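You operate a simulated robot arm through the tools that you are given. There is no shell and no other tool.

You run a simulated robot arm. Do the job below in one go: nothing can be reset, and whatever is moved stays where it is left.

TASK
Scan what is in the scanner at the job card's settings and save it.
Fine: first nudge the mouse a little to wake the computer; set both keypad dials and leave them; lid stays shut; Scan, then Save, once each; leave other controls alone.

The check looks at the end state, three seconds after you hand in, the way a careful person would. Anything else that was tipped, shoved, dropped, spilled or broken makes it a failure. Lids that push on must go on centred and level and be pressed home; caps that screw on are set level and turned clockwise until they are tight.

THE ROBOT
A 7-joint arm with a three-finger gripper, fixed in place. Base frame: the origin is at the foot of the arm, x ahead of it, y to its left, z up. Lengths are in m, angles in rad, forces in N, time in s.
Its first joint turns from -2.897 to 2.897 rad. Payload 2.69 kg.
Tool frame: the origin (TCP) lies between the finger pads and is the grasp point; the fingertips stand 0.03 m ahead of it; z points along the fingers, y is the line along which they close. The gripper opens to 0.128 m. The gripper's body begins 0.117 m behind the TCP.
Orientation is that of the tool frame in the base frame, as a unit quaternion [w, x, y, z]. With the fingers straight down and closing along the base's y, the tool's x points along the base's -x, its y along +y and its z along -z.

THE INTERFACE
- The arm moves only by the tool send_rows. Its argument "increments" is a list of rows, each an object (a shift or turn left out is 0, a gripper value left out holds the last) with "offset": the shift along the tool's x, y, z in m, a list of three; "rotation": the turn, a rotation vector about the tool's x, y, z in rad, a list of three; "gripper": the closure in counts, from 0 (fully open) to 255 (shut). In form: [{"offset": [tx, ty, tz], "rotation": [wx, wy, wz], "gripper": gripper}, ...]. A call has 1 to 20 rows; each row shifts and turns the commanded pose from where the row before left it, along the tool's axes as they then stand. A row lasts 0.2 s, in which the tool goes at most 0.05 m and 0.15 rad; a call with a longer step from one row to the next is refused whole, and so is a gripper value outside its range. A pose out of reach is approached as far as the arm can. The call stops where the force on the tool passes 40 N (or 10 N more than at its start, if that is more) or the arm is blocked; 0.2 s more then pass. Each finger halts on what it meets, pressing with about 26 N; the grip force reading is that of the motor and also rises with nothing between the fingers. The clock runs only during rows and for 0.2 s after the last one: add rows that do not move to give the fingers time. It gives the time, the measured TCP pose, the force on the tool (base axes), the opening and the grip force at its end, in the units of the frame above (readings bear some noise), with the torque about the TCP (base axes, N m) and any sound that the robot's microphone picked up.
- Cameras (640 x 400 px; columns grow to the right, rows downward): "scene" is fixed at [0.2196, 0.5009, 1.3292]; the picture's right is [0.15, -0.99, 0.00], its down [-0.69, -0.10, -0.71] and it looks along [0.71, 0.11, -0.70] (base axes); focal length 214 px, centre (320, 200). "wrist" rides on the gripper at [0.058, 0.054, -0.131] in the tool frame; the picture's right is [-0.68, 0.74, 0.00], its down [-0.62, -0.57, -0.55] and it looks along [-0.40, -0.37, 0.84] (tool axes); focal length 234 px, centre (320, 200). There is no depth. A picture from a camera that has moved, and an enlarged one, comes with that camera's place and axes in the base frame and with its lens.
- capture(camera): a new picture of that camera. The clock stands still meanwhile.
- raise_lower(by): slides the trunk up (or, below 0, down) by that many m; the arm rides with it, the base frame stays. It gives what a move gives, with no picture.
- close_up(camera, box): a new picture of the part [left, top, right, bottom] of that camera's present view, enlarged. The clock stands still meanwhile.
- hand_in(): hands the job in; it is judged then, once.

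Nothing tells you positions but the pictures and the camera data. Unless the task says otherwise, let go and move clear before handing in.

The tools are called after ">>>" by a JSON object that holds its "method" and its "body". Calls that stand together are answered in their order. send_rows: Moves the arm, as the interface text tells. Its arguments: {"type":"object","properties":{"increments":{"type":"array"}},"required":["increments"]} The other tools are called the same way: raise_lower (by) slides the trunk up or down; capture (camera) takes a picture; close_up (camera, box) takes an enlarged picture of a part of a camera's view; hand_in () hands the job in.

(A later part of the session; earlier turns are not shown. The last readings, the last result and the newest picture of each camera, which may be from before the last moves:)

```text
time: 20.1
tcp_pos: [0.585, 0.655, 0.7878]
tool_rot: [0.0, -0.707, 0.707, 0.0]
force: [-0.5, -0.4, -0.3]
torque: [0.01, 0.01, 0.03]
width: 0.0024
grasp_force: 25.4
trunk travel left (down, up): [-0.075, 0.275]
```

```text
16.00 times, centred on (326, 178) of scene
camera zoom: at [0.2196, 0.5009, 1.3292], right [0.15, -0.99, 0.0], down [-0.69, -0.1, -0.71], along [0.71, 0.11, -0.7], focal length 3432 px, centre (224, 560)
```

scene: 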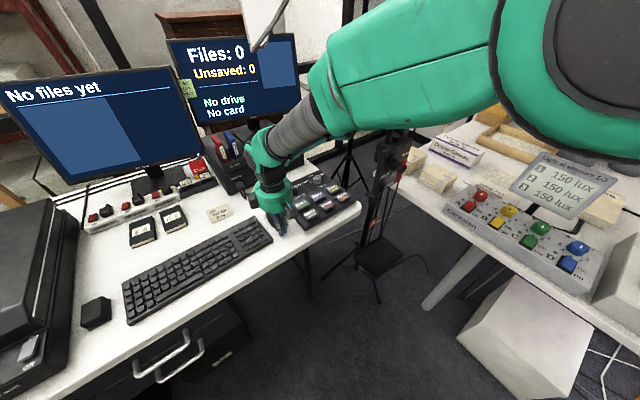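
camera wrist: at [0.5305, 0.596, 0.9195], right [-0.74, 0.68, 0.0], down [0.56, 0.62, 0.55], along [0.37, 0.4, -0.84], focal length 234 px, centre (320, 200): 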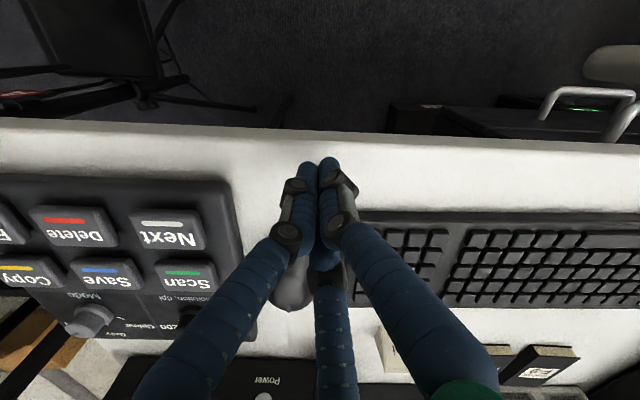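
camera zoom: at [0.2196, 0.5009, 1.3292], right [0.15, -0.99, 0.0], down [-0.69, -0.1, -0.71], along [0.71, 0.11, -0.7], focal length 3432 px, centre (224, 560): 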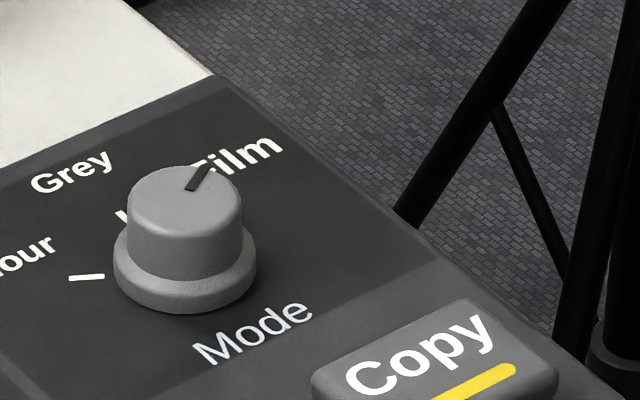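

Both dials need a quarter-turn-like step of about 60° counter-clockwise, and their centres lie about 1.07 m out. I'll grip with the tool leaned outward, which gains reach and keeps the wrist low under the softbox. I'll set that posture off the desk first.

>>> {"method": "send_rows", "body": {"increments": [{"offset": [0.032, 0.002, -0.027]}, {"offset": [0.032, 0.002, -0.027]}, {"offset": [0.032, 0.002, -0.027]}, {"rotation": [0, 0, 0.1386]}, {"rotation": [0, 0, 0.1386]}, {"rotation": [0, 0, 0.1386]}, {"rotation": [0, 0, 0.1386]}, {"rotation": [0, 0, 0.1386]}, {"rotation": [0, 0, 0.1386]}, {"rotation": [0, 0, 0.1386]}, {"rotation": [0, 0, 0.1386]}, {"rotation": [0, 0, 0.1386]}, {"rotation": [0, 0, 0.1386], "gripper": 135}, {"offset": [0, 0, 0]}]}}

>>> {"method": "capture", "body": {"camera": "wrist"}}

>>> {"method": "capture", "body": {"camera": "scene"}}

```text
time: 23.1
tcp_pos: [0.579, 0.559, 0.8696]
tool_rot: [-0.001, -0.093, 0.996, -0.001]
force: [0.2, -0.3, -0.6]
torque: [-0.04, 0.01, -0.02]
width: 0.0601
grasp_force: 0.1
trunk travel left (down, up): [-0.075, 0.275]
```

```text
taken
camera wrist: at [0.5113, 0.601, 1.0005], right [0.53, 0.85, 0.0], down [0.71, -0.44, 0.55], along [0.46, -0.29, -0.84], focal length 234 px, centre (320, 200)
```

wrist: 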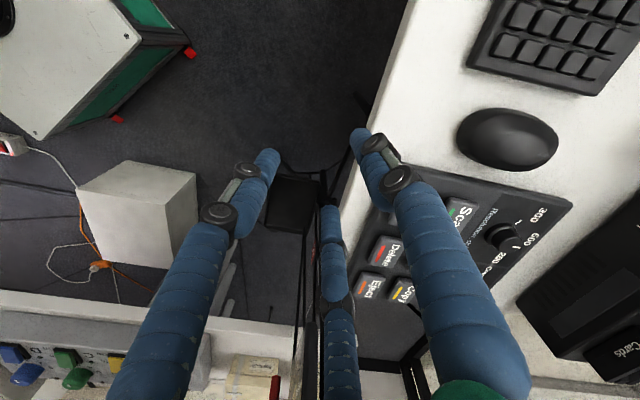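

```text
taken
```

scene: 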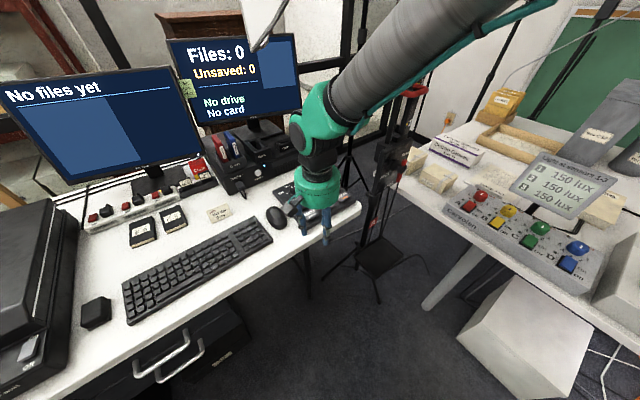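

>>> {"method": "send_rows", "body": {"increments": [{"rotation": [0, -0.1454, 0]}, {"rotation": [0, -0.1454, 0]}, {"rotation": [0, -0.1454, 0]}, {"offset": [0, 0, 0]}]}}

>>> {"method": "capture", "body": {"camera": "wrist"}}

>>> {"method": "capture", "body": {"camera": "scene"}}

```text
time: 24.1
tcp_pos: [0.5796, 0.5597, 0.8701]
tool_rot: [0.216, -0.091, 0.972, 0.02]
force: [-0.5, -0.7, 0.7]
torque: [0.0, -0.05, 0.02]
width: 0.0603
grasp_force: 0.1
trunk travel left (down, up): [-0.075, 0.275]
```

```text
taken
camera wrist: at [0.4618, 0.5918, 0.9639], right [0.47, 0.84, 0.29], down [0.43, -0.5, 0.76], along [0.78, -0.23, -0.59], focal length 234 px, centre (320, 200)
```

wrist: 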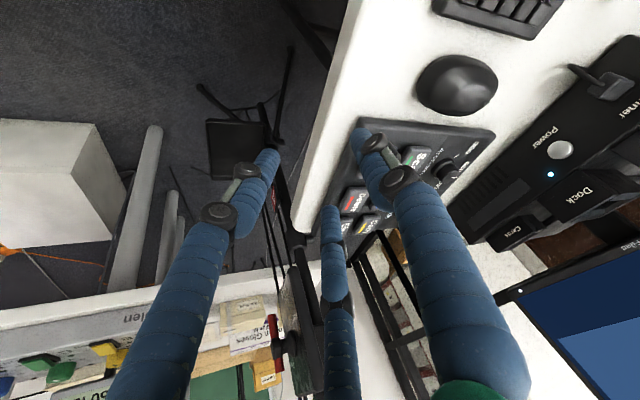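

```text
taken
```

scene: 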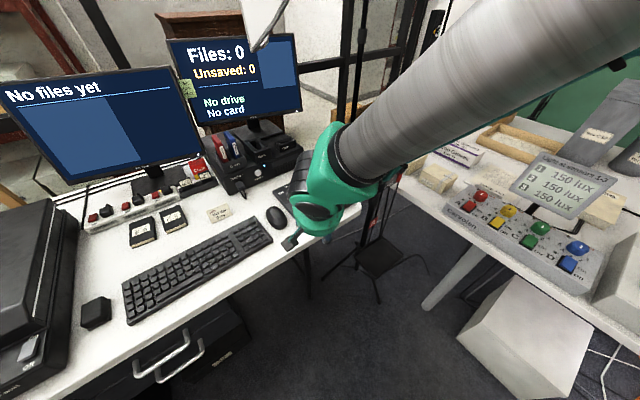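

Leaning works while the TCP stays put. I'll move towards a point just above the resolution dial, stopping partway to check clearances.

>>> {"method": "send_rows", "body": {"increments": [{"offset": [-0.026, 0.011, 0.01544]}, {"offset": [-0.026, 0.011, 0.01544]}, {"offset": [-0.026, 0.011, 0.01544]}, {"offset": [-0.026, 0.011, 0.01544]}, {"offset": [-0.026, 0.011, 0.01544]}, {"offset": [0, 0, 0]}]}}

>>> {"method": "capture", "body": {"camera": "wrist"}}

>>> {"method": "capture", "body": {"camera": "scene"}}

```text
time: 25.5
tcp_pos: [0.7174, 0.6411, 0.8539]
tool_rot: [0.215, -0.091, 0.972, 0.02]
force: [0.4, -0.4, -1.0]
torque: [0.01, -0.03, 0.03]
width: 0.0602
grasp_force: 0.1
trunk travel left (down, up): [-0.075, 0.275]
```

```text
taken
camera wrist: at [0.6008, 0.6741, 0.9481], right [0.47, 0.84, 0.28], down [0.43, -0.49, 0.76], along [0.77, -0.23, -0.59], focal length 234 px, centre (320, 200)
```

wrist: 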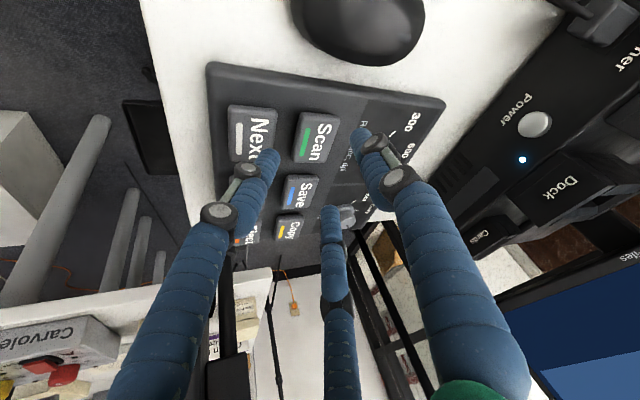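

```text
taken
```

scene: 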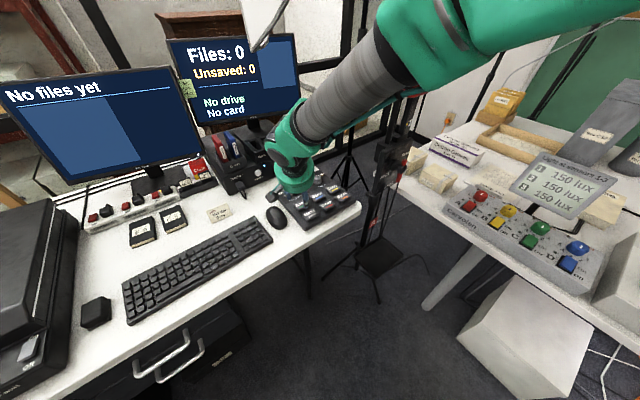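

>>> {"method": "send_rows", "body": {"increments": [{"offset": [-0.026, 0.011, 0.01544]}, {"offset": [-0.026, 0.011, 0.01544]}, {"offset": [-0.026, 0.011, 0.01544]}, {"offset": [0, 0, 0]}]}}

>>> {"method": "capture", "body": {"camera": "wrist"}}

>>> {"method": "capture", "body": {"camera": "scene"}}

>>> {"method": "close_up", "body": {"camera": "wrist", "box": [220, 80, 420, 240]}}

>>> {"method": "close_up", "body": {"camera": "scene", "box": [260, 150, 370, 230]}}

```text
time: 26.5
tcp_pos: [0.8011, 0.6901, 0.8443]
tool_rot: [0.215, -0.09, 0.972, 0.019]
force: [-0.4, -0.9, 0.6]
torque: [-0.03, -0.03, 0.02]
width: 0.0603
grasp_force: 0.1
trunk travel left (down, up): [-0.075, 0.275]
```

```text
taken
camera wrist: at [0.6829, 0.7229, 0.9384], right [0.47, 0.84, 0.28], down [0.43, -0.49, 0.76], along [0.77, -0.23, -0.59], focal length 234 px, centre (320, 200)
```

wrist: 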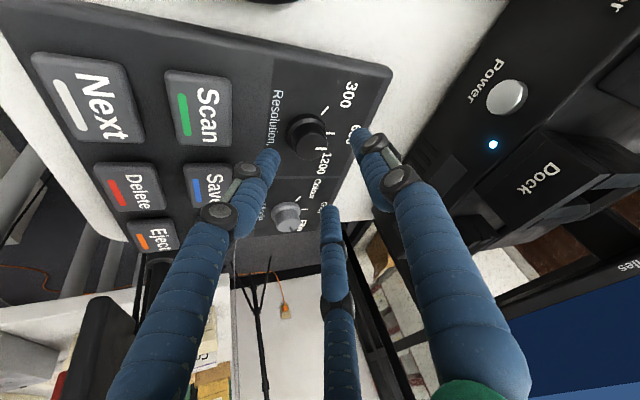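

```text
taken
```

scene: 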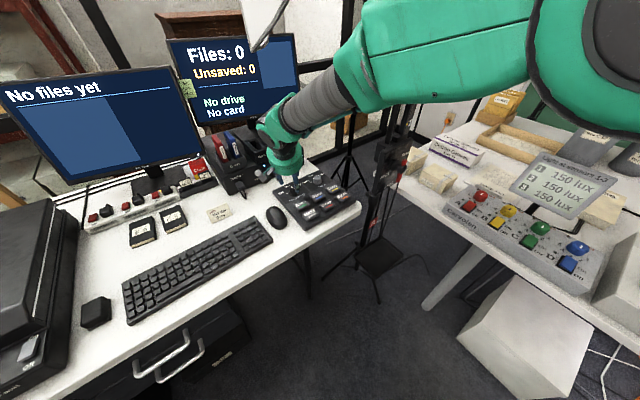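

```text
2.50 times, centred on (320, 160) of wrist
camera zoom: at [0.6829, 0.7229, 0.9384], right [0.47, 0.84, 0.28], down [0.43, -0.49, 0.76], along [0.77, -0.23, -0.59], focal length 585 px, centre (320, 300)
```

zoom: 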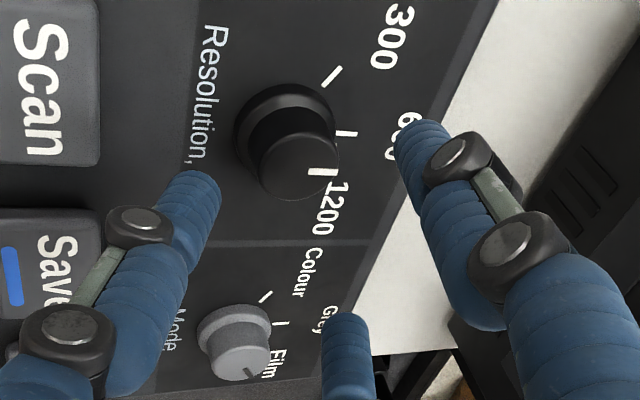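

```text
5.00 times, centred on (315, 190) of scene
camera zoom: at [0.2196, 0.5009, 1.3292], right [0.15, -0.99, 0.0], down [-0.69, -0.1, -0.71], along [0.71, 0.11, -0.7], focal length 1072 px, centre (345, 250)
```

zoom: 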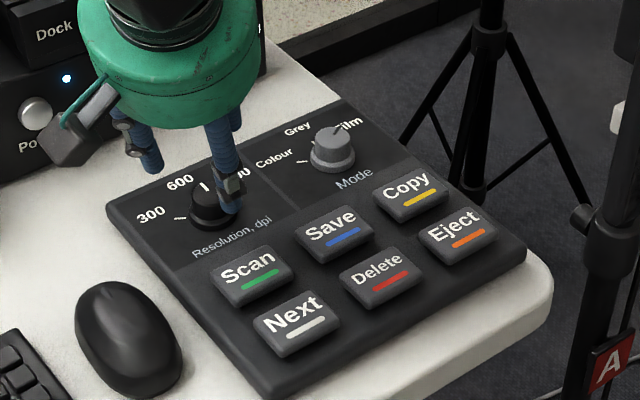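

Both cameras agree: the resolution knob's top centre is at (0.813, 0.6935, 0.785) and the mode knob's at (0.894, 0.612, 0.785). The panel is near z = 0.765. I'll descend straight down so the fingers straddle the resolution knob.

>>> {"method": "send_rows", "body": {"increments": [{"offset": [0.0043, 0.0003, 0.0107]}, {"offset": [0.0043, 0.0003, 0.0107]}, {"offset": [0.0043, 0.0004, 0.0107]}, {"offset": [0, 0, 0]}]}}

>>> {"method": "close_up", "body": {"camera": "wrist", "box": [220, 80, 420, 240]}}

>>> {"method": "close_up", "body": {"camera": "scene", "box": [265, 160, 325, 210]}}

```text
time: 27.5
tcp_pos: [0.8012, 0.6905, 0.8083]
tool_rot: [0.215, -0.091, 0.972, 0.02]
force: [-0.4, 0.7, -0.3]
torque: [0.02, -0.01, 0.01]
width: 0.0603
grasp_force: 0.1
trunk travel left (down, up): [-0.075, 0.275]
```

```text
2.50 times, centred on (320, 160) of wrist
camera zoom: at [0.6843, 0.7241, 0.9044], right [0.47, 0.84, 0.28], down [0.43, -0.49, 0.76], along [0.78, -0.23, -0.59], focal length 585 px, centre (320, 300)
```

zoom: 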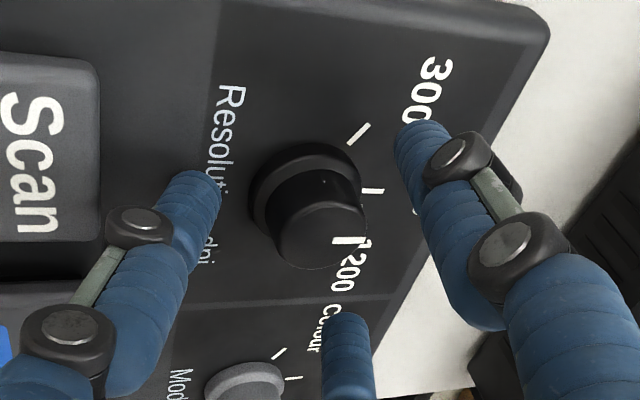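

```text
8.00 times, centred on (295, 185) of scene
camera zoom: at [0.2196, 0.5009, 1.3292], right [0.15, -0.99, 0.0], down [-0.69, -0.1, -0.71], along [0.71, 0.11, -0.7], focal length 1716 px, centre (520, 320)
```

zoom: 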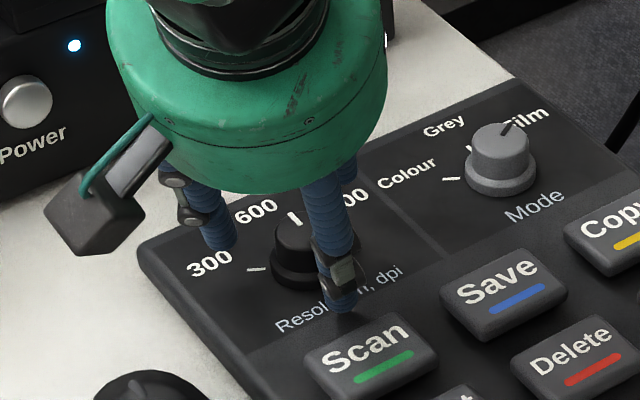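

The rendered gripper shows three fingers, and one looks to be touching the panel already because of the lean. I'll descend a few millimetres very slowly and watch the force to learn what is really there.

>>> {"method": "send_rows", "body": {"increments": [{"offset": [0.0008, 0.0, 0.0018]}, {"offset": [0.0008, 0.0, 0.0018]}, {"offset": [0, 0, 0]}]}}

>>> {"method": "close_up", "body": {"camera": "scene", "box": [265, 160, 325, 210]}}

```text
time: 28.3
tcp_pos: [0.8023, 0.6911, 0.8063]
tool_rot: [0.215, -0.09, 0.972, 0.019]
force: [-0.2, 0.1, 0.3]
torque: [0.0, -0.01, 0.01]
width: 0.0603
grasp_force: 0.1
trunk travel left (down, up): [-0.075, 0.275]
```

```text
8.00 times, centred on (295, 185) of scene
camera zoom: at [0.2196, 0.5009, 1.3292], right [0.15, -0.99, 0.0], down [-0.69, -0.1, -0.71], along [0.71, 0.11, -0.7], focal length 1716 px, centre (520, 320)
```

zoom: 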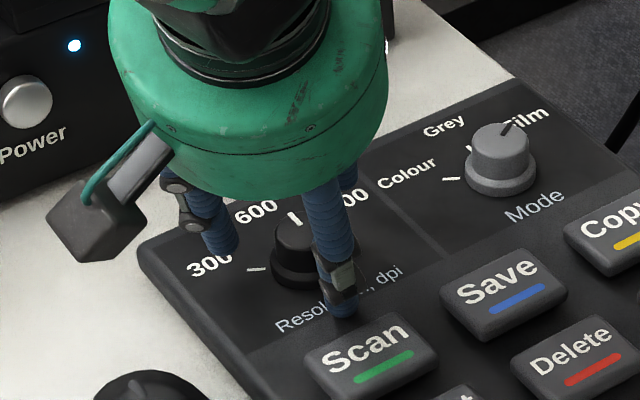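

>>> {"method": "send_rows", "body": {"increments": [{"offset": [0.0009, 0.0, 0.0018]}, {"offset": [0.0009, 0.0, 0.0018]}, {"offset": [0, 0, 0]}]}}

>>> {"method": "close_up", "body": {"camera": "scene", "box": [280, 170, 320, 205]}}

>>> {"method": "close_up", "body": {"camera": "wrist", "box": [220, 80, 420, 240]}}

```text
time: 29.1
tcp_pos: [0.8022, 0.6916, 0.8057]
tool_rot: [0.216, -0.091, 0.972, 0.02]
force: [-4.6, -6.2, 17.9]
torque: [-0.64, 0.59, -0.23]
width: 0.0614
grasp_force: 1.0
trunk travel left (down, up): [-0.075, 0.275]
```

```text
11.43 times, centred on (300, 188) of scene
camera zoom: at [0.2196, 0.5009, 1.3292], right [0.15, -0.99, 0.0], down [-0.69, -0.1, -0.71], along [0.71, 0.11, -0.7], focal length 2451 px, centre (549, 343)
```

zoom: 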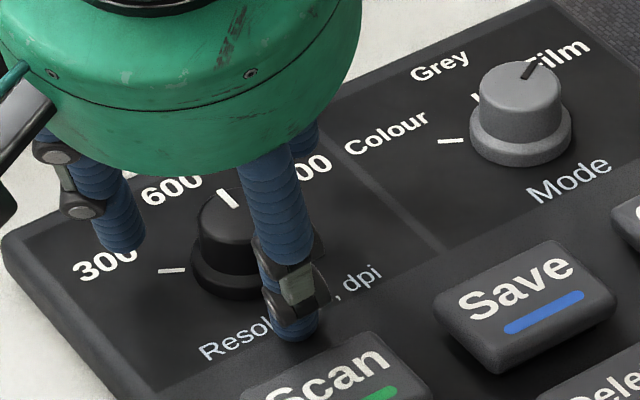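

```text
2.50 times, centred on (320, 160) of wrist
camera zoom: at [0.6844, 0.7239, 0.8998], right [0.47, 0.84, 0.29], down [0.42, -0.5, 0.76], along [0.78, -0.23, -0.59], focal length 585 px, centre (320, 300)
```

zoom: 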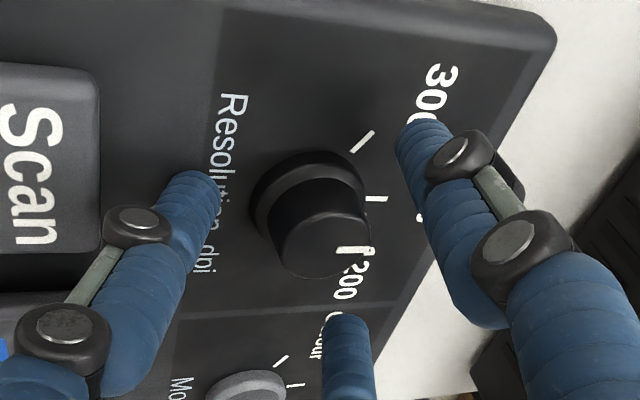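

That contact was real: the inward finger touched the panel, so the gripper really has three fingers spaced at 120°. A strong lean won't work for gripping, so I'll lift clear, reduce the lean to about 10° and narrow the opening.

>>> {"method": "send_rows", "body": {"increments": [{"offset": [-0.0084, 0, -0.0181], "gripper": 150}, {"offset": [-0.0084, 0, -0.0181]}, {"offset": [0, 0, 0]}, {"rotation": [0, 0.0873, 0]}, {"rotation": [0, 0, 0]}]}}

>>> {"method": "capture", "body": {"camera": "scene"}}

```text
time: 30.3
tcp_pos: [0.8008, 0.691, 0.8421]
tool_rot: [0.172, -0.092, 0.981, 0.015]
force: [-0.1, 0.1, -0.1]
torque: [-0.01, 0.03, 0.02]
width: 0.0529
grasp_force: 0.2
trunk travel left (down, up): [-0.075, 0.275]
```

```text
taken
```

scene: 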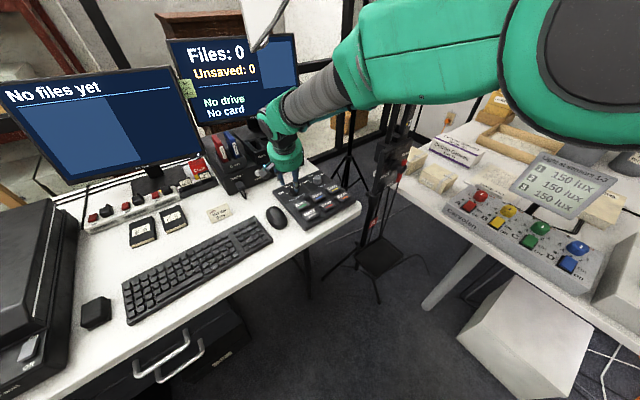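

>>> {"method": "send_rows", "body": {"increments": [{"rotation": [0, 0.0873, 0]}, {"rotation": [0, 0, 0]}]}}

>>> {"method": "send_rows", "body": {"increments": [{"rotation": [0, 0.0873, 0]}, {"rotation": [0, 0, 0]}]}}

>>> {"method": "capture", "body": {"camera": "scene"}}

```text
time: 30.9
tcp_pos: [0.8015, 0.6915, 0.8434]
tool_rot: [0.13, -0.092, 0.987, 0.011]
force: [0.7, 0.8, 0.2]
torque: [0.01, 0.03, -0.05]
width: 0.0528
grasp_force: 0.0
trunk travel left (down, up): [-0.075, 0.275]
```

```text
time: 31.5
tcp_pos: [0.8019, 0.6915, 0.844]
tool_rot: [0.087, -0.092, 0.992, 0.007]
force: [-0.3, 0.1, -0.2]
torque: [-0.01, 0.0, -0.03]
width: 0.0526
grasp_force: 0.0
trunk travel left (down, up): [-0.075, 0.275]
```

```text
taken
```

scene: 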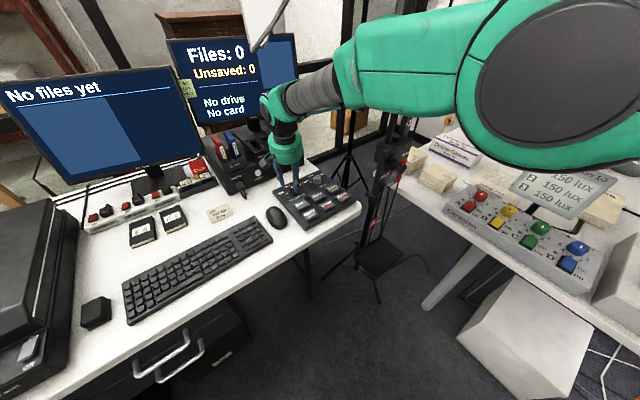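

>>> {"method": "send_rows", "body": {"increments": [{"rotation": [0, 0.0873, 0]}, {"rotation": [0, 0, 0]}]}}

>>> {"method": "capture", "body": {"camera": "scene"}}

>>> {"method": "close_up", "body": {"camera": "scene", "box": [180, 0, 400, 130]}}

```text
time: 32.1
tcp_pos: [0.801, 0.6909, 0.8415]
tool_rot: [0.041, -0.093, 0.995, 0.003]
force: [0.8, 0.0, -0.4]
torque: [0.0, 0.02, 0.03]
width: 0.0528
grasp_force: 0.1
trunk travel left (down, up): [-0.075, 0.275]
```

```text
taken
```

scene: 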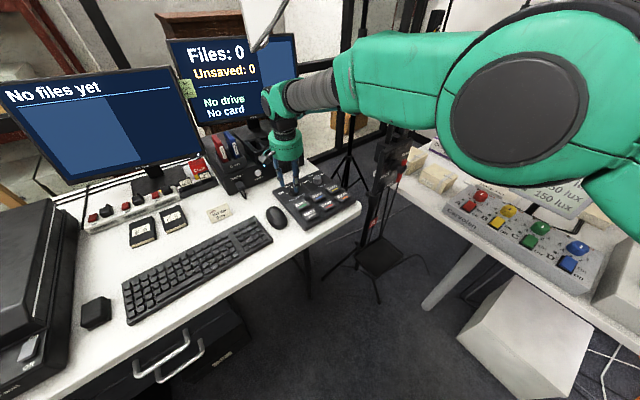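

```text
2.91 times, centred on (290, 65) of scene
camera zoom: at [0.2196, 0.5009, 1.3292], right [0.15, -0.99, 0.0], down [-0.69, -0.1, -0.71], along [0.71, 0.11, -0.7], focal length 624 px, centre (407, 593)
```

zoom: 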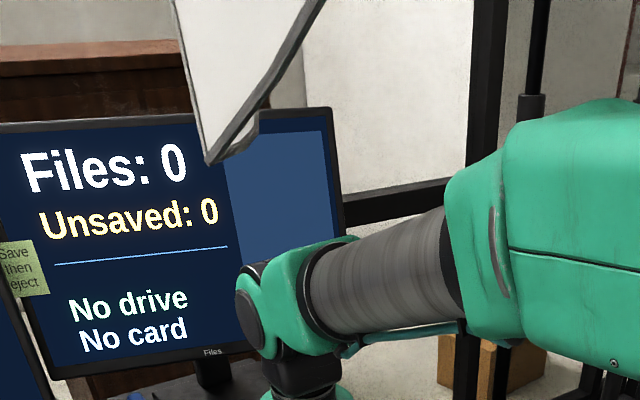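

>>> {"method": "send_rows", "body": {"increments": [{"rotation": [0, 0.083, 0]}, {"rotation": [0, 0, 0]}]}}

>>> {"method": "capture", "body": {"camera": "scene"}}

>>> {"method": "capture", "body": {"camera": "wrist"}}

>>> {"method": "close_up", "body": {"camera": "wrist", "box": [220, 80, 420, 240]}}

```text
time: 32.7
tcp_pos: [0.8012, 0.6912, 0.8416]
tool_rot: [0.0, -0.093, 0.996, -0.001]
force: [0.0, -0.2, -0.2]
torque: [0.03, 0.03, 0.0]
width: 0.053
grasp_force: 0.0
trunk travel left (down, up): [-0.075, 0.275]
```

```text
taken
```

scene: 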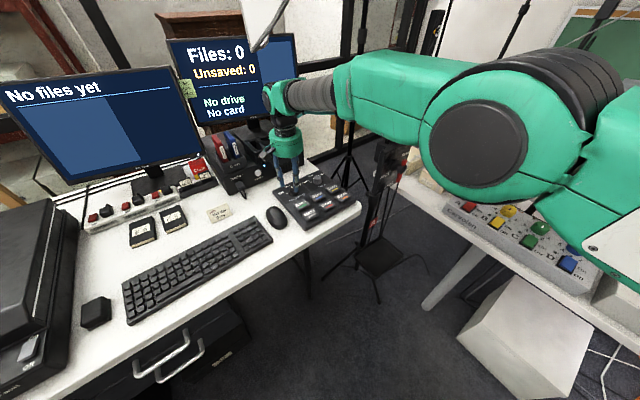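

```text
taken
camera wrist: at [0.7327, 0.7331, 0.9729], right [0.53, 0.85, 0.0], down [0.71, -0.44, 0.55], along [0.47, -0.29, -0.83], focal length 234 px, centre (320, 200)
```

wrist: 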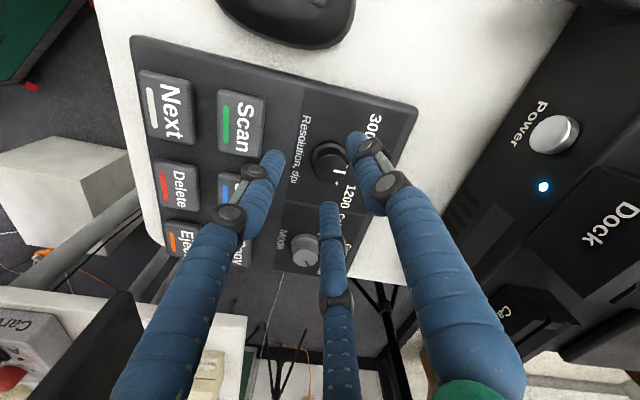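

```text
2.50 times, centred on (320, 160) of wrist
camera zoom: at [0.7327, 0.7331, 0.9729], right [0.53, 0.85, 0.0], down [0.71, -0.44, 0.55], along [0.47, -0.29, -0.83], focal length 585 px, centre (320, 300)
```

zoom: 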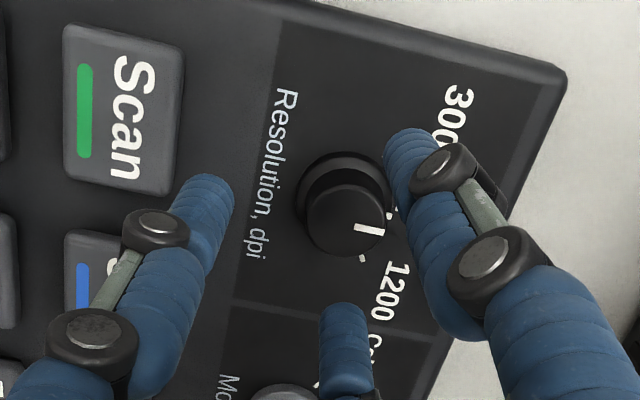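

The tool is now vertical right above the dial, and the arm still has reach to spare. I'll centre over the knob at (0.813, 0.6936), descend so the tips end just above its flange, and check alignment.

>>> {"method": "send_rows", "body": {"increments": [{"offset": [-0.006, 0.0001, 0]}, {"offset": [-0.006, 0.0001, 0]}, {"offset": [0, 0, 0.01]}, {"offset": [0, 0, 0.01]}, {"offset": [0, 0, 0.006]}, {"offset": [0, 0, 0]}]}}

>>> {"method": "close_up", "body": {"camera": "wrist", "box": [220, 80, 420, 240]}}

>>> {"method": "close_up", "body": {"camera": "scene", "box": [275, 165, 320, 200]}}

```text
time: 34.1
tcp_pos: [0.8132, 0.6927, 0.8155]
tool_rot: [0.002, -0.093, 0.996, -0.001]
force: [-0.7, 0.2, 0.7]
torque: [-0.01, 0.04, -0.01]
width: 0.0527
grasp_force: 0.0
trunk travel left (down, up): [-0.075, 0.275]
```

```text
2.50 times, centred on (320, 160) of wrist
camera zoom: at [0.7447, 0.7355, 0.9471], right [0.53, 0.85, 0.0], down [0.71, -0.44, 0.55], along [0.47, -0.29, -0.83], focal length 585 px, centre (320, 300)
```

zoom: 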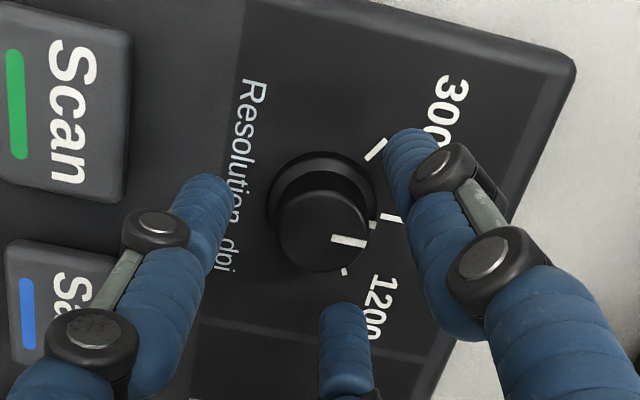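

```text
11.43 times, centred on (298, 182) of scene
camera zoom: at [0.2196, 0.5009, 1.3292], right [0.15, -0.99, 0.0], down [-0.69, -0.1, -0.71], along [0.71, 0.11, -0.7], focal length 2451 px, centre (577, 400)
```

zoom: 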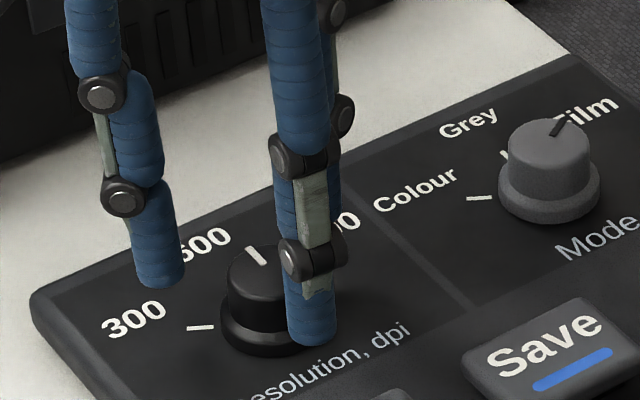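

>>> {"method": "send_rows", "body": {"increments": [{"offset": [0, 0, 0.0065]}, {"offset": [0, 0, 0.006]}, {"offset": [0, 0, 0]}]}}

>>> {"method": "send_rows", "body": {"increments": [{"gripper": 255}, {"offset": [0, 0, 0]}, {"offset": [0, 0, 0]}]}}

>>> {"method": "close_up", "body": {"camera": "wrist", "box": [220, 80, 420, 240]}}

>>> {"method": "close_up", "body": {"camera": "scene", "box": [275, 165, 320, 200]}}

```text
time: 34.9
tcp_pos: [0.8136, 0.6941, 0.8038]
tool_rot: [0.002, -0.094, 0.996, -0.002]
force: [0.5, 0.2, 0.2]
torque: [0.01, -0.01, -0.02]
width: 0.0529
grasp_force: 0.1
trunk travel left (down, up): [-0.075, 0.275]
```

```text
time: 35.7
tcp_pos: [0.8148, 0.6931, 0.8046]
tool_rot: [0.002, -0.093, 0.996, 0.001]
force: [27.5, -4.8, -1.0]
torque: [-0.11, -1.02, -0.01]
width: 0.0312
grasp_force: 44.3
trunk travel left (down, up): [-0.075, 0.275]
```

```text
2.50 times, centred on (320, 160) of wrist
camera zoom: at [0.7467, 0.7347, 0.9351], right [0.53, 0.85, 0.0], down [0.71, -0.44, 0.55], along [0.47, -0.29, -0.83], focal length 585 px, centre (320, 300)
```

zoom: 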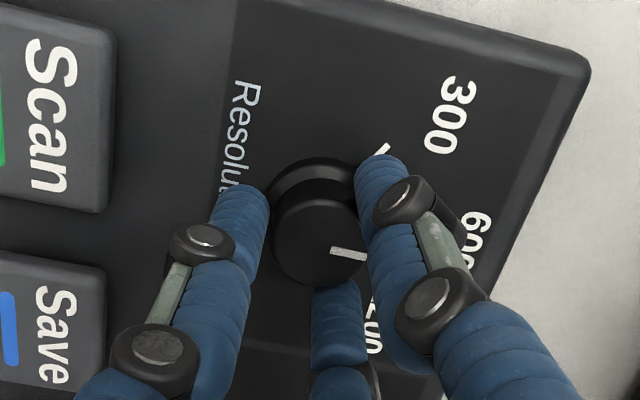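

```text
11.43 times, centred on (298, 182) of scene
camera zoom: at [0.2196, 0.5009, 1.3292], right [0.15, -0.99, 0.0], down [-0.69, -0.1, -0.71], along [0.71, 0.11, -0.7], focal length 2451 px, centre (577, 400)
```

zoom: 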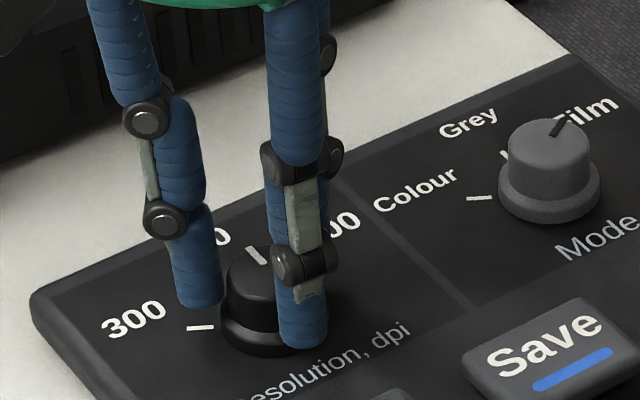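

The knob is gripped, but one finger carries most of the load, with about 27 N sideways. I'll shift the tool slightly to balance the grip before turning.

>>> {"method": "send_rows", "body": {"increments": [{"offset": [-0.0013, -0.0007, 0]}, {"offset": [0, 0, 0]}]}}

```text
time: 36.3
tcp_pos: [0.8152, 0.6934, 0.8046]
tool_rot: [0.002, -0.093, 0.996, 0.0]
force: [26.1, -6.3, 2.0]
torque: [-0.31, -0.74, 0.02]
width: 0.031
grasp_force: 44.9
trunk travel left (down, up): [-0.075, 0.275]
```

>>> {"method": "send_rows", "body": {"increments": [{"offset": [-0.002, 0.0, 0]}, {"offset": [0, 0, 0]}]}}

>>> {"method": "close_up", "body": {"camera": "wrist", "box": [260, 110, 380, 210]}}

```text
time: 36.9
tcp_pos: [0.8156, 0.6926, 0.805]
tool_rot: [0.002, -0.093, 0.996, -0.001]
force: [7.7, -11.8, 10.6]
torque: [-0.61, -0.02, 0.01]
width: 0.0315
grasp_force: 44.6
trunk travel left (down, up): [-0.075, 0.275]
```

```text
4.00 times, centred on (320, 160) of wrist
camera zoom: at [0.7472, 0.7349, 0.9354], right [0.53, 0.85, 0.0], down [0.71, -0.44, 0.55], along [0.47, -0.29, -0.84], focal length 937 px, centre (320, 360)
```

zoom: 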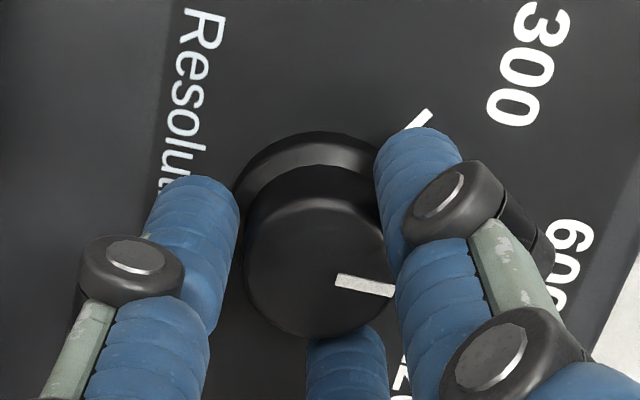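

>>> {"method": "send_rows", "body": {"increments": [{"offset": [-0.0005, -0.0008, 0]}, {"offset": [0, 0, 0]}]}}

>>> {"method": "send_rows", "body": {"increments": [{"rotation": [0, 0, -0.0654]}, {"rotation": [0, 0, -0.0654]}, {"rotation": [0, 0, 0]}]}}

>>> {"method": "close_up", "body": {"camera": "wrist", "box": [260, 110, 380, 210]}}

>>> {"method": "close_up", "body": {"camera": "scene", "box": [275, 165, 320, 200]}}

```text
time: 37.5
tcp_pos: [0.8151, 0.6945, 0.8043]
tool_rot: [0.002, -0.094, 0.996, 0.0]
force: [-3.2, -5.6, 9.8]
torque: [-0.22, 0.2, 0.01]
width: 0.0314
grasp_force: 44.4
trunk travel left (down, up): [-0.075, 0.275]
```

```text
time: 38.3
tcp_pos: [0.8159, 0.693, 0.8051]
tool_rot: [0.002, -0.159, 0.987, 0.0]
force: [-13.5, -1.2, 7.2]
torque: [0.06, 0.59, 0.0]
width: 0.0315
grasp_force: 45.4
trunk travel left (down, up): [-0.075, 0.275]
```

```text
4.00 times, centred on (320, 160) of wrist
camera zoom: at [0.7423, 0.7256, 0.9354], right [0.41, 0.91, 0.0], down [0.76, -0.34, 0.55], along [0.5, -0.23, -0.83], focal length 937 px, centre (320, 360)
```

zoom: 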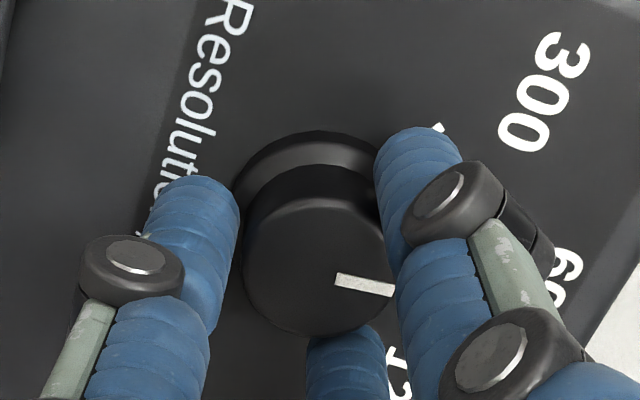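

```text
11.43 times, centred on (298, 182) of scene
camera zoom: at [0.2196, 0.5009, 1.3292], right [0.15, -0.99, 0.0], down [-0.69, -0.1, -0.71], along [0.71, 0.11, -0.7], focal length 2451 px, centre (577, 400)
```

zoom: 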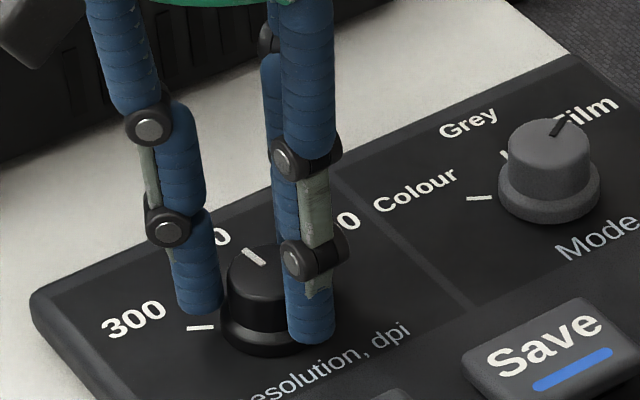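

The knob turns with the gripper. I'll continue the turn in stages, keeping an eye on the side force.

>>> {"method": "send_rows", "body": {"increments": [{"offset": [0.001, 0.0003, 0], "rotation": [0, 0, -0.11]}, {"rotation": [0, 0, -0.11]}, {"rotation": [0, 0, -0.11]}, {"rotation": [0, 0, 0]}]}}

>>> {"method": "close_up", "body": {"camera": "wrist", "box": [260, 110, 380, 210]}}

>>> {"method": "capture", "body": {"camera": "scene"}}

```text
time: 39.3
tcp_pos: [0.8162, 0.6923, 0.8035]
tool_rot: [0.001, -0.318, 0.948, -0.001]
force: [-10.8, 3.2, 0.8]
torque: [0.13, 0.25, 0.02]
width: 0.0312
grasp_force: 44.8
trunk travel left (down, up): [-0.075, 0.275]
```

```text
4.00 times, centred on (320, 160) of wrist
camera zoom: at [0.7355, 0.7004, 0.9353], right [0.09, 1.0, 0.0], down [0.83, -0.08, 0.55], along [0.55, -0.05, -0.83], focal length 937 px, centre (320, 360)
```

zoom: 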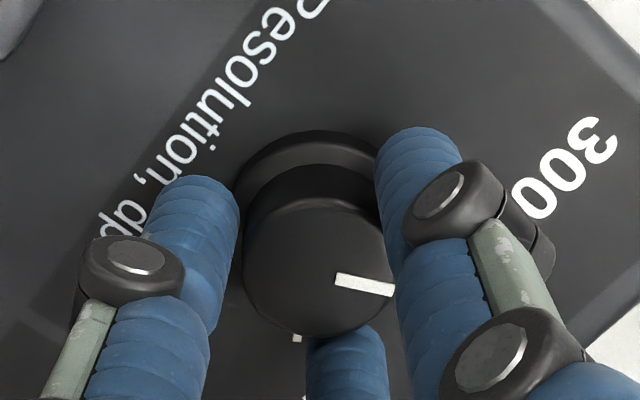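

```text
taken
```

scene: 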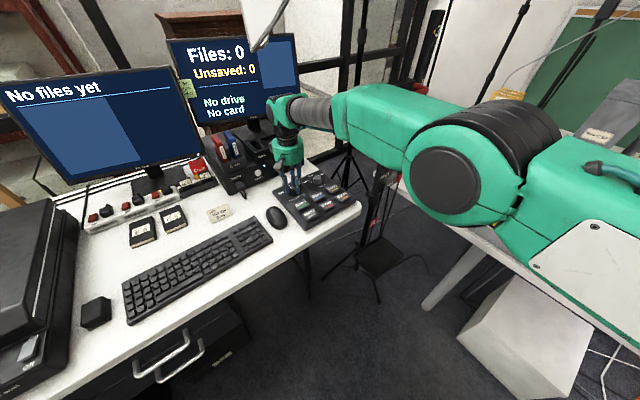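

>>> {"method": "send_rows", "body": {"increments": [{"offset": [0.001, 0.0, 0], "rotation": [0, 0, -0.11]}, {"rotation": [0, 0, -0.12]}, {"rotation": [0, 0, -0.12]}, {"rotation": [0, 0, 0]}]}}

>>> {"method": "send_rows", "body": {"increments": [{"rotation": [0, 0, -0.12]}, {"rotation": [0, 0, -0.117]}, {"rotation": [0, 0, 0]}]}}

>>> {"method": "close_up", "body": {"camera": "wrist", "box": [240, 90, 400, 220]}}

>>> {"method": "close_up", "body": {"camera": "scene", "box": [275, 165, 320, 200]}}

```text
time: 40.3
tcp_pos: [0.8155, 0.6936, 0.8045]
tool_rot: [0.002, -0.479, 0.878, -0.001]
force: [1.5, 11.9, -0.6]
torque: [0.59, -0.12, 0.05]
width: 0.0315
grasp_force: 45.0
trunk travel left (down, up): [-0.075, 0.275]
```

```text
time: 41.1
tcp_pos: [0.815, 0.6927, 0.8049]
tool_rot: [0.002, -0.579, 0.815, -0.001]
force: [5.0, 13.6, 1.8]
torque: [0.4, -0.1, 0.0]
width: 0.0313
grasp_force: 45.0
trunk travel left (down, up): [-0.075, 0.275]
```

```text
3.08 times, centred on (320, 155) of wrist
camera zoom: at [0.7444, 0.6552, 0.9354], right [-0.47, 0.88, 0.0], down [0.73, 0.4, 0.55], along [0.49, 0.26, -0.83], focal length 720 px, centre (320, 338)
```

zoom: 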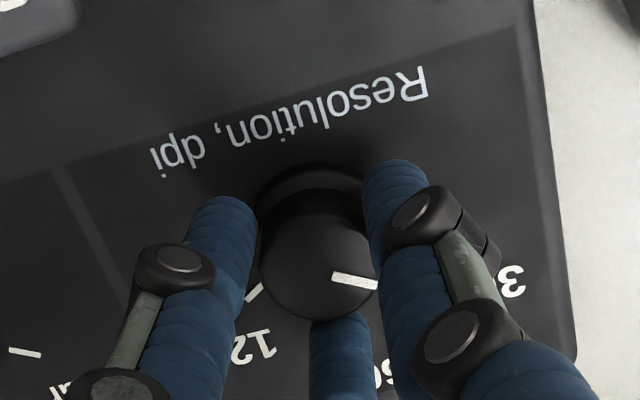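

```text
11.43 times, centred on (298, 182) of scene
camera zoom: at [0.2196, 0.5009, 1.3292], right [0.15, -0.99, 0.0], down [-0.69, -0.1, -0.71], along [0.71, 0.11, -0.7], focal length 2451 px, centre (577, 400)
```

zoom: 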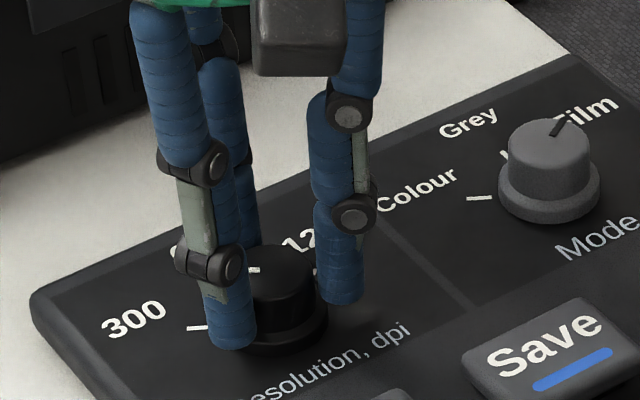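

The gripper has turned 60°. I'll release the knob, lift clear and check where its pointer sits.

>>> {"method": "send_rows", "body": {"increments": [{"gripper": 150}, {"offset": [0, 0, 0]}, {"offset": [0, 0, 0]}, {"offset": [0, 0, -0.015]}, {"offset": [0, 0, -0.02]}, {"offset": [0, 0, 0]}]}}

>>> {"method": "close_up", "body": {"camera": "wrist", "box": [220, 80, 420, 240]}}

>>> {"method": "close_up", "body": {"camera": "scene", "box": [275, 165, 320, 200]}}

>>> {"method": "capture", "body": {"camera": "scene"}}

```text
time: 42.5
tcp_pos: [0.8147, 0.6918, 0.8401]
tool_rot: [0.001, -0.579, 0.816, -0.001]
force: [0.2, -0.6, 0.3]
torque: [0.02, -0.03, 0.05]
width: 0.0528
grasp_force: 0.1
trunk travel left (down, up): [-0.075, 0.275]
```

```text
2.50 times, centred on (320, 160) of wrist
camera zoom: at [0.744, 0.6541, 0.9709], right [-0.47, 0.88, 0.0], down [0.74, 0.39, 0.55], along [0.49, 0.26, -0.83], focal length 585 px, centre (320, 300)
```

zoom: 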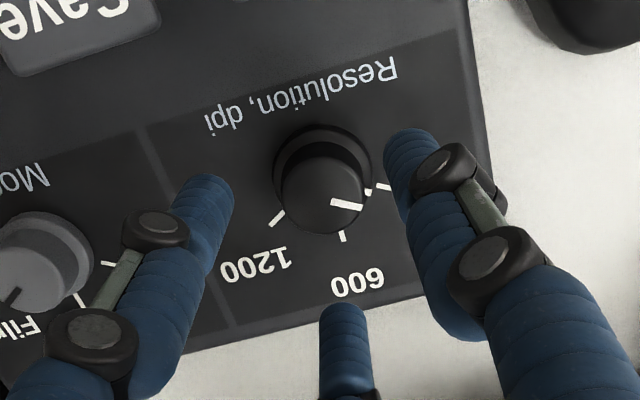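

```text
11.43 times, centred on (298, 182) of scene
camera zoom: at [0.2196, 0.5009, 1.3292], right [0.15, -0.99, 0.0], down [-0.69, -0.1, -0.71], along [0.71, 0.11, -0.7], focal length 2451 px, centre (577, 400)
```

zoom: 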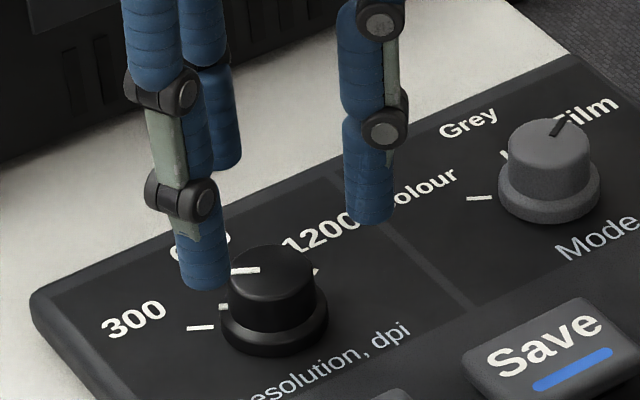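

```text
taken
```

scene: 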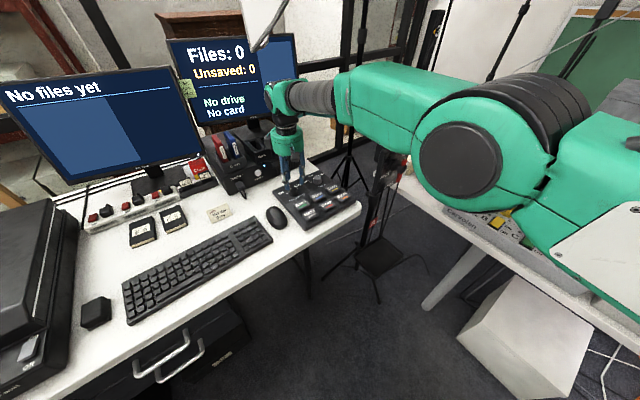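

The pointer now lines up with the 300 tick. I'll turn the tool back and move over the mode dial at (0.894, 0.612).

>>> {"method": "send_rows", "body": {"increments": [{"rotation": [0, 0, 0.1309]}, {"rotation": [0, 0, 0.1309]}, {"rotation": [0, 0, 0.1309]}, {"rotation": [0, 0, 0.1309]}, {"rotation": [0, 0, 0.1309]}, {"rotation": [0, 0, 0.1309]}, {"rotation": [0, 0, 0.1309]}, {"rotation": [0, 0, 0.1309]}, {"offset": [0, 0, 0]}]}}

>>> {"method": "send_rows", "body": {"increments": [{"offset": [-0.0158, -0.0233, 0]}, {"offset": [-0.0158, -0.0233, 0]}, {"offset": [0, 0, 0]}]}}

>>> {"method": "capture", "body": {"camera": "scene"}}

>>> {"method": "capture", "body": {"camera": "wrist"}}

```text
time: 44.5
tcp_pos: [0.8147, 0.6927, 0.8403]
tool_rot: [0.002, -0.092, 0.996, 0.0]
force: [0.4, 0.5, -0.2]
torque: [0.05, 0.0, -0.01]
width: 0.0527
grasp_force: 0.1
trunk travel left (down, up): [-0.075, 0.275]
```

```text
time: 45.3
tcp_pos: [0.8537, 0.6522, 0.8398]
tool_rot: [0.003, -0.094, 0.996, -0.001]
force: [-0.2, 0.6, 0.0]
torque: [0.03, 0.02, -0.02]
width: 0.0526
grasp_force: 0.1
trunk travel left (down, up): [-0.075, 0.275]
```

```text
taken
```

scene: 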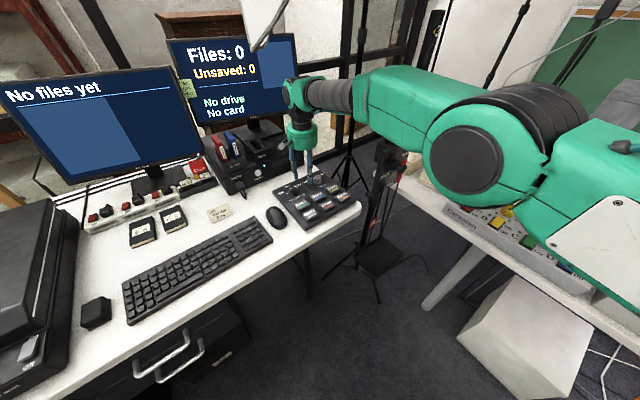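

```text
taken
camera wrist: at [0.7861, 0.694, 0.9704], right [0.53, 0.85, 0.0], down [0.71, -0.44, 0.55], along [0.47, -0.29, -0.83], focal length 234 px, centre (320, 200)
```

wrist: 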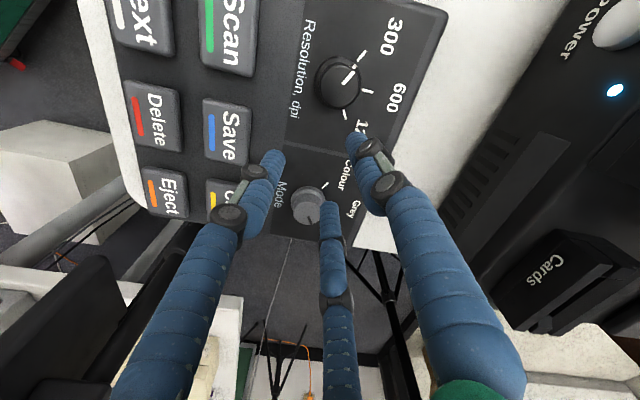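

>>> {"method": "send_rows", "body": {"increments": [{"offset": [-0.0162, -0.0235, 0]}, {"offset": [-0.0162, -0.0235, 0]}, {"offset": [0, 0, 0]}]}}

>>> {"method": "close_up", "body": {"camera": "wrist", "box": [220, 80, 420, 240]}}

>>> {"method": "close_up", "body": {"camera": "scene", "box": [275, 150, 345, 200]}}

```text
time: 46.1
tcp_pos: [0.8969, 0.6116, 0.8386]
tool_rot: [0.001, -0.094, 0.996, 0.0]
force: [0.2, -0.2, -0.4]
torque: [0.04, 0.08, 0.04]
width: 0.0529
grasp_force: 0.1
trunk travel left (down, up): [-0.075, 0.275]
```

```text
2.50 times, centred on (320, 160) of wrist
camera zoom: at [0.827, 0.6528, 0.9703], right [0.53, 0.85, 0.0], down [0.71, -0.44, 0.55], along [0.47, -0.29, -0.83], focal length 585 px, centre (320, 300)
```

zoom: 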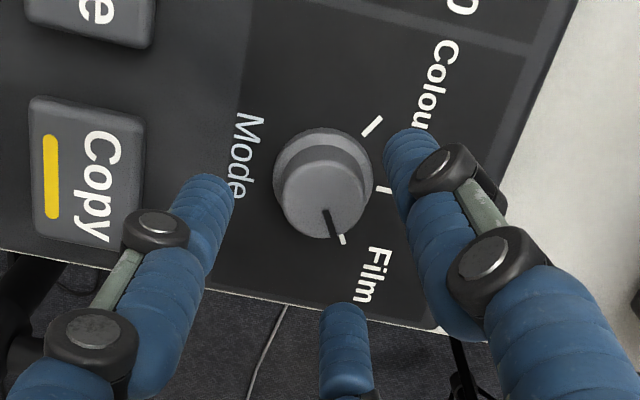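

```text
8.00 times, centred on (310, 175) of scene
camera zoom: at [0.2196, 0.5009, 1.3292], right [0.15, -0.99, 0.0], down [-0.69, -0.1, -0.71], along [0.71, 0.11, -0.7], focal length 1716 px, centre (400, 400)
```

zoom: 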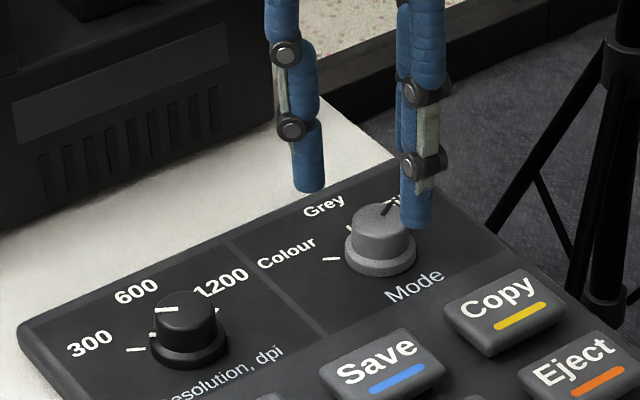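

>>> {"method": "send_rows", "body": {"increments": [{"offset": [-0.0036, 0.0, 0]}, {"offset": [0, 0, 0.012]}, {"offset": [0, 0, 0.012]}, {"offset": [0, 0, 0]}]}}

>>> {"method": "close_up", "body": {"camera": "wrist", "box": [220, 80, 420, 240]}}

>>> {"method": "close_up", "body": {"camera": "scene", "box": [305, 155, 350, 195]}}

```text
time: 47.1
tcp_pos: [0.8995, 0.6115, 0.8159]
tool_rot: [0.002, -0.093, 0.996, 0.0]
force: [0.0, 1.0, 0.1]
torque: [-0.01, 0.01, 0.0]
width: 0.0525
grasp_force: 0.2
trunk travel left (down, up): [-0.075, 0.275]
```

```text
2.50 times, centred on (320, 160) of wrist
camera zoom: at [0.8304, 0.6542, 0.9465], right [0.53, 0.85, 0.0], down [0.71, -0.44, 0.55], along [0.47, -0.29, -0.83], focal length 585 px, centre (320, 300)
```

zoom: 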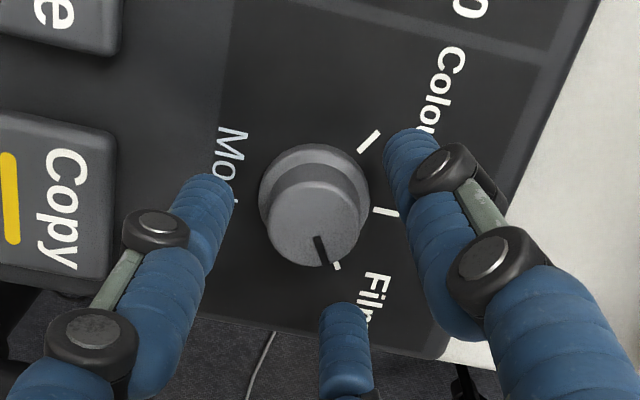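

```text
10.00 times, centred on (328, 175) of scene
camera zoom: at [0.2196, 0.5009, 1.3292], right [0.15, -0.99, 0.0], down [-0.69, -0.1, -0.71], along [0.71, 0.11, -0.7], focal length 2145 px, centre (245, 450)
```

zoom: 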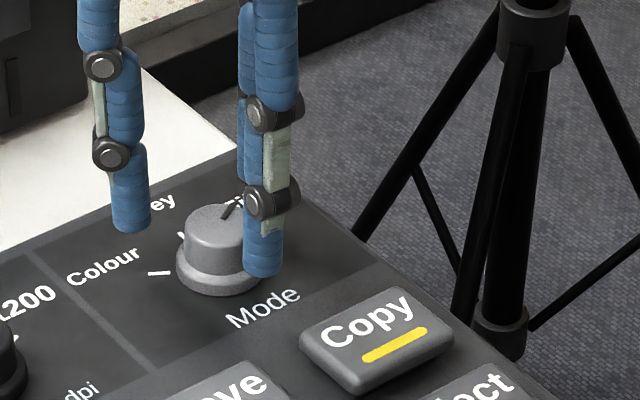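

>>> {"method": "send_rows", "body": {"increments": [{"offset": [-0.0006, -0.0012, 0.006]}, {"offset": [0, 0, 0.0065]}, {"offset": [0, 0, 0]}]}}

>>> {"method": "send_rows", "body": {"increments": [{"gripper": 255}, {"offset": [0, 0, 0]}, {"offset": [0, 0, 0]}]}}

>>> {"method": "close_up", "body": {"camera": "wrist", "box": [260, 110, 380, 210]}}

```text
time: 47.9
tcp_pos: [0.9007, 0.6121, 0.803]
tool_rot: [0.002, -0.093, 0.996, -0.001]
force: [-0.5, -1.5, 0.1]
torque: [0.02, -0.03, 0.02]
width: 0.0528
grasp_force: 0.1
trunk travel left (down, up): [-0.075, 0.275]
```

```text
time: 48.7
tcp_pos: [0.8983, 0.6102, 0.8037]
tool_rot: [0.001, -0.093, 0.996, 0.0]
force: [-21.8, -12.1, 3.6]
torque: [-0.39, 0.91, 0.21]
width: 0.0318
grasp_force: 44.5
trunk travel left (down, up): [-0.075, 0.275]
```

```text
4.00 times, centred on (320, 160) of wrist
camera zoom: at [0.8301, 0.6526, 0.9343], right [0.53, 0.85, 0.0], down [0.71, -0.44, 0.55], along [0.47, -0.29, -0.83], focal length 937 px, centre (320, 360)
```

zoom: 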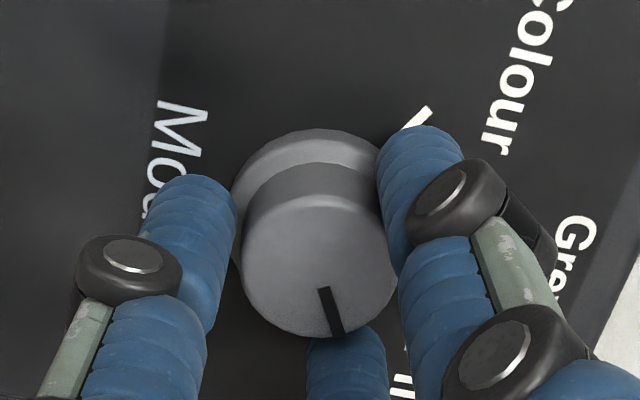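

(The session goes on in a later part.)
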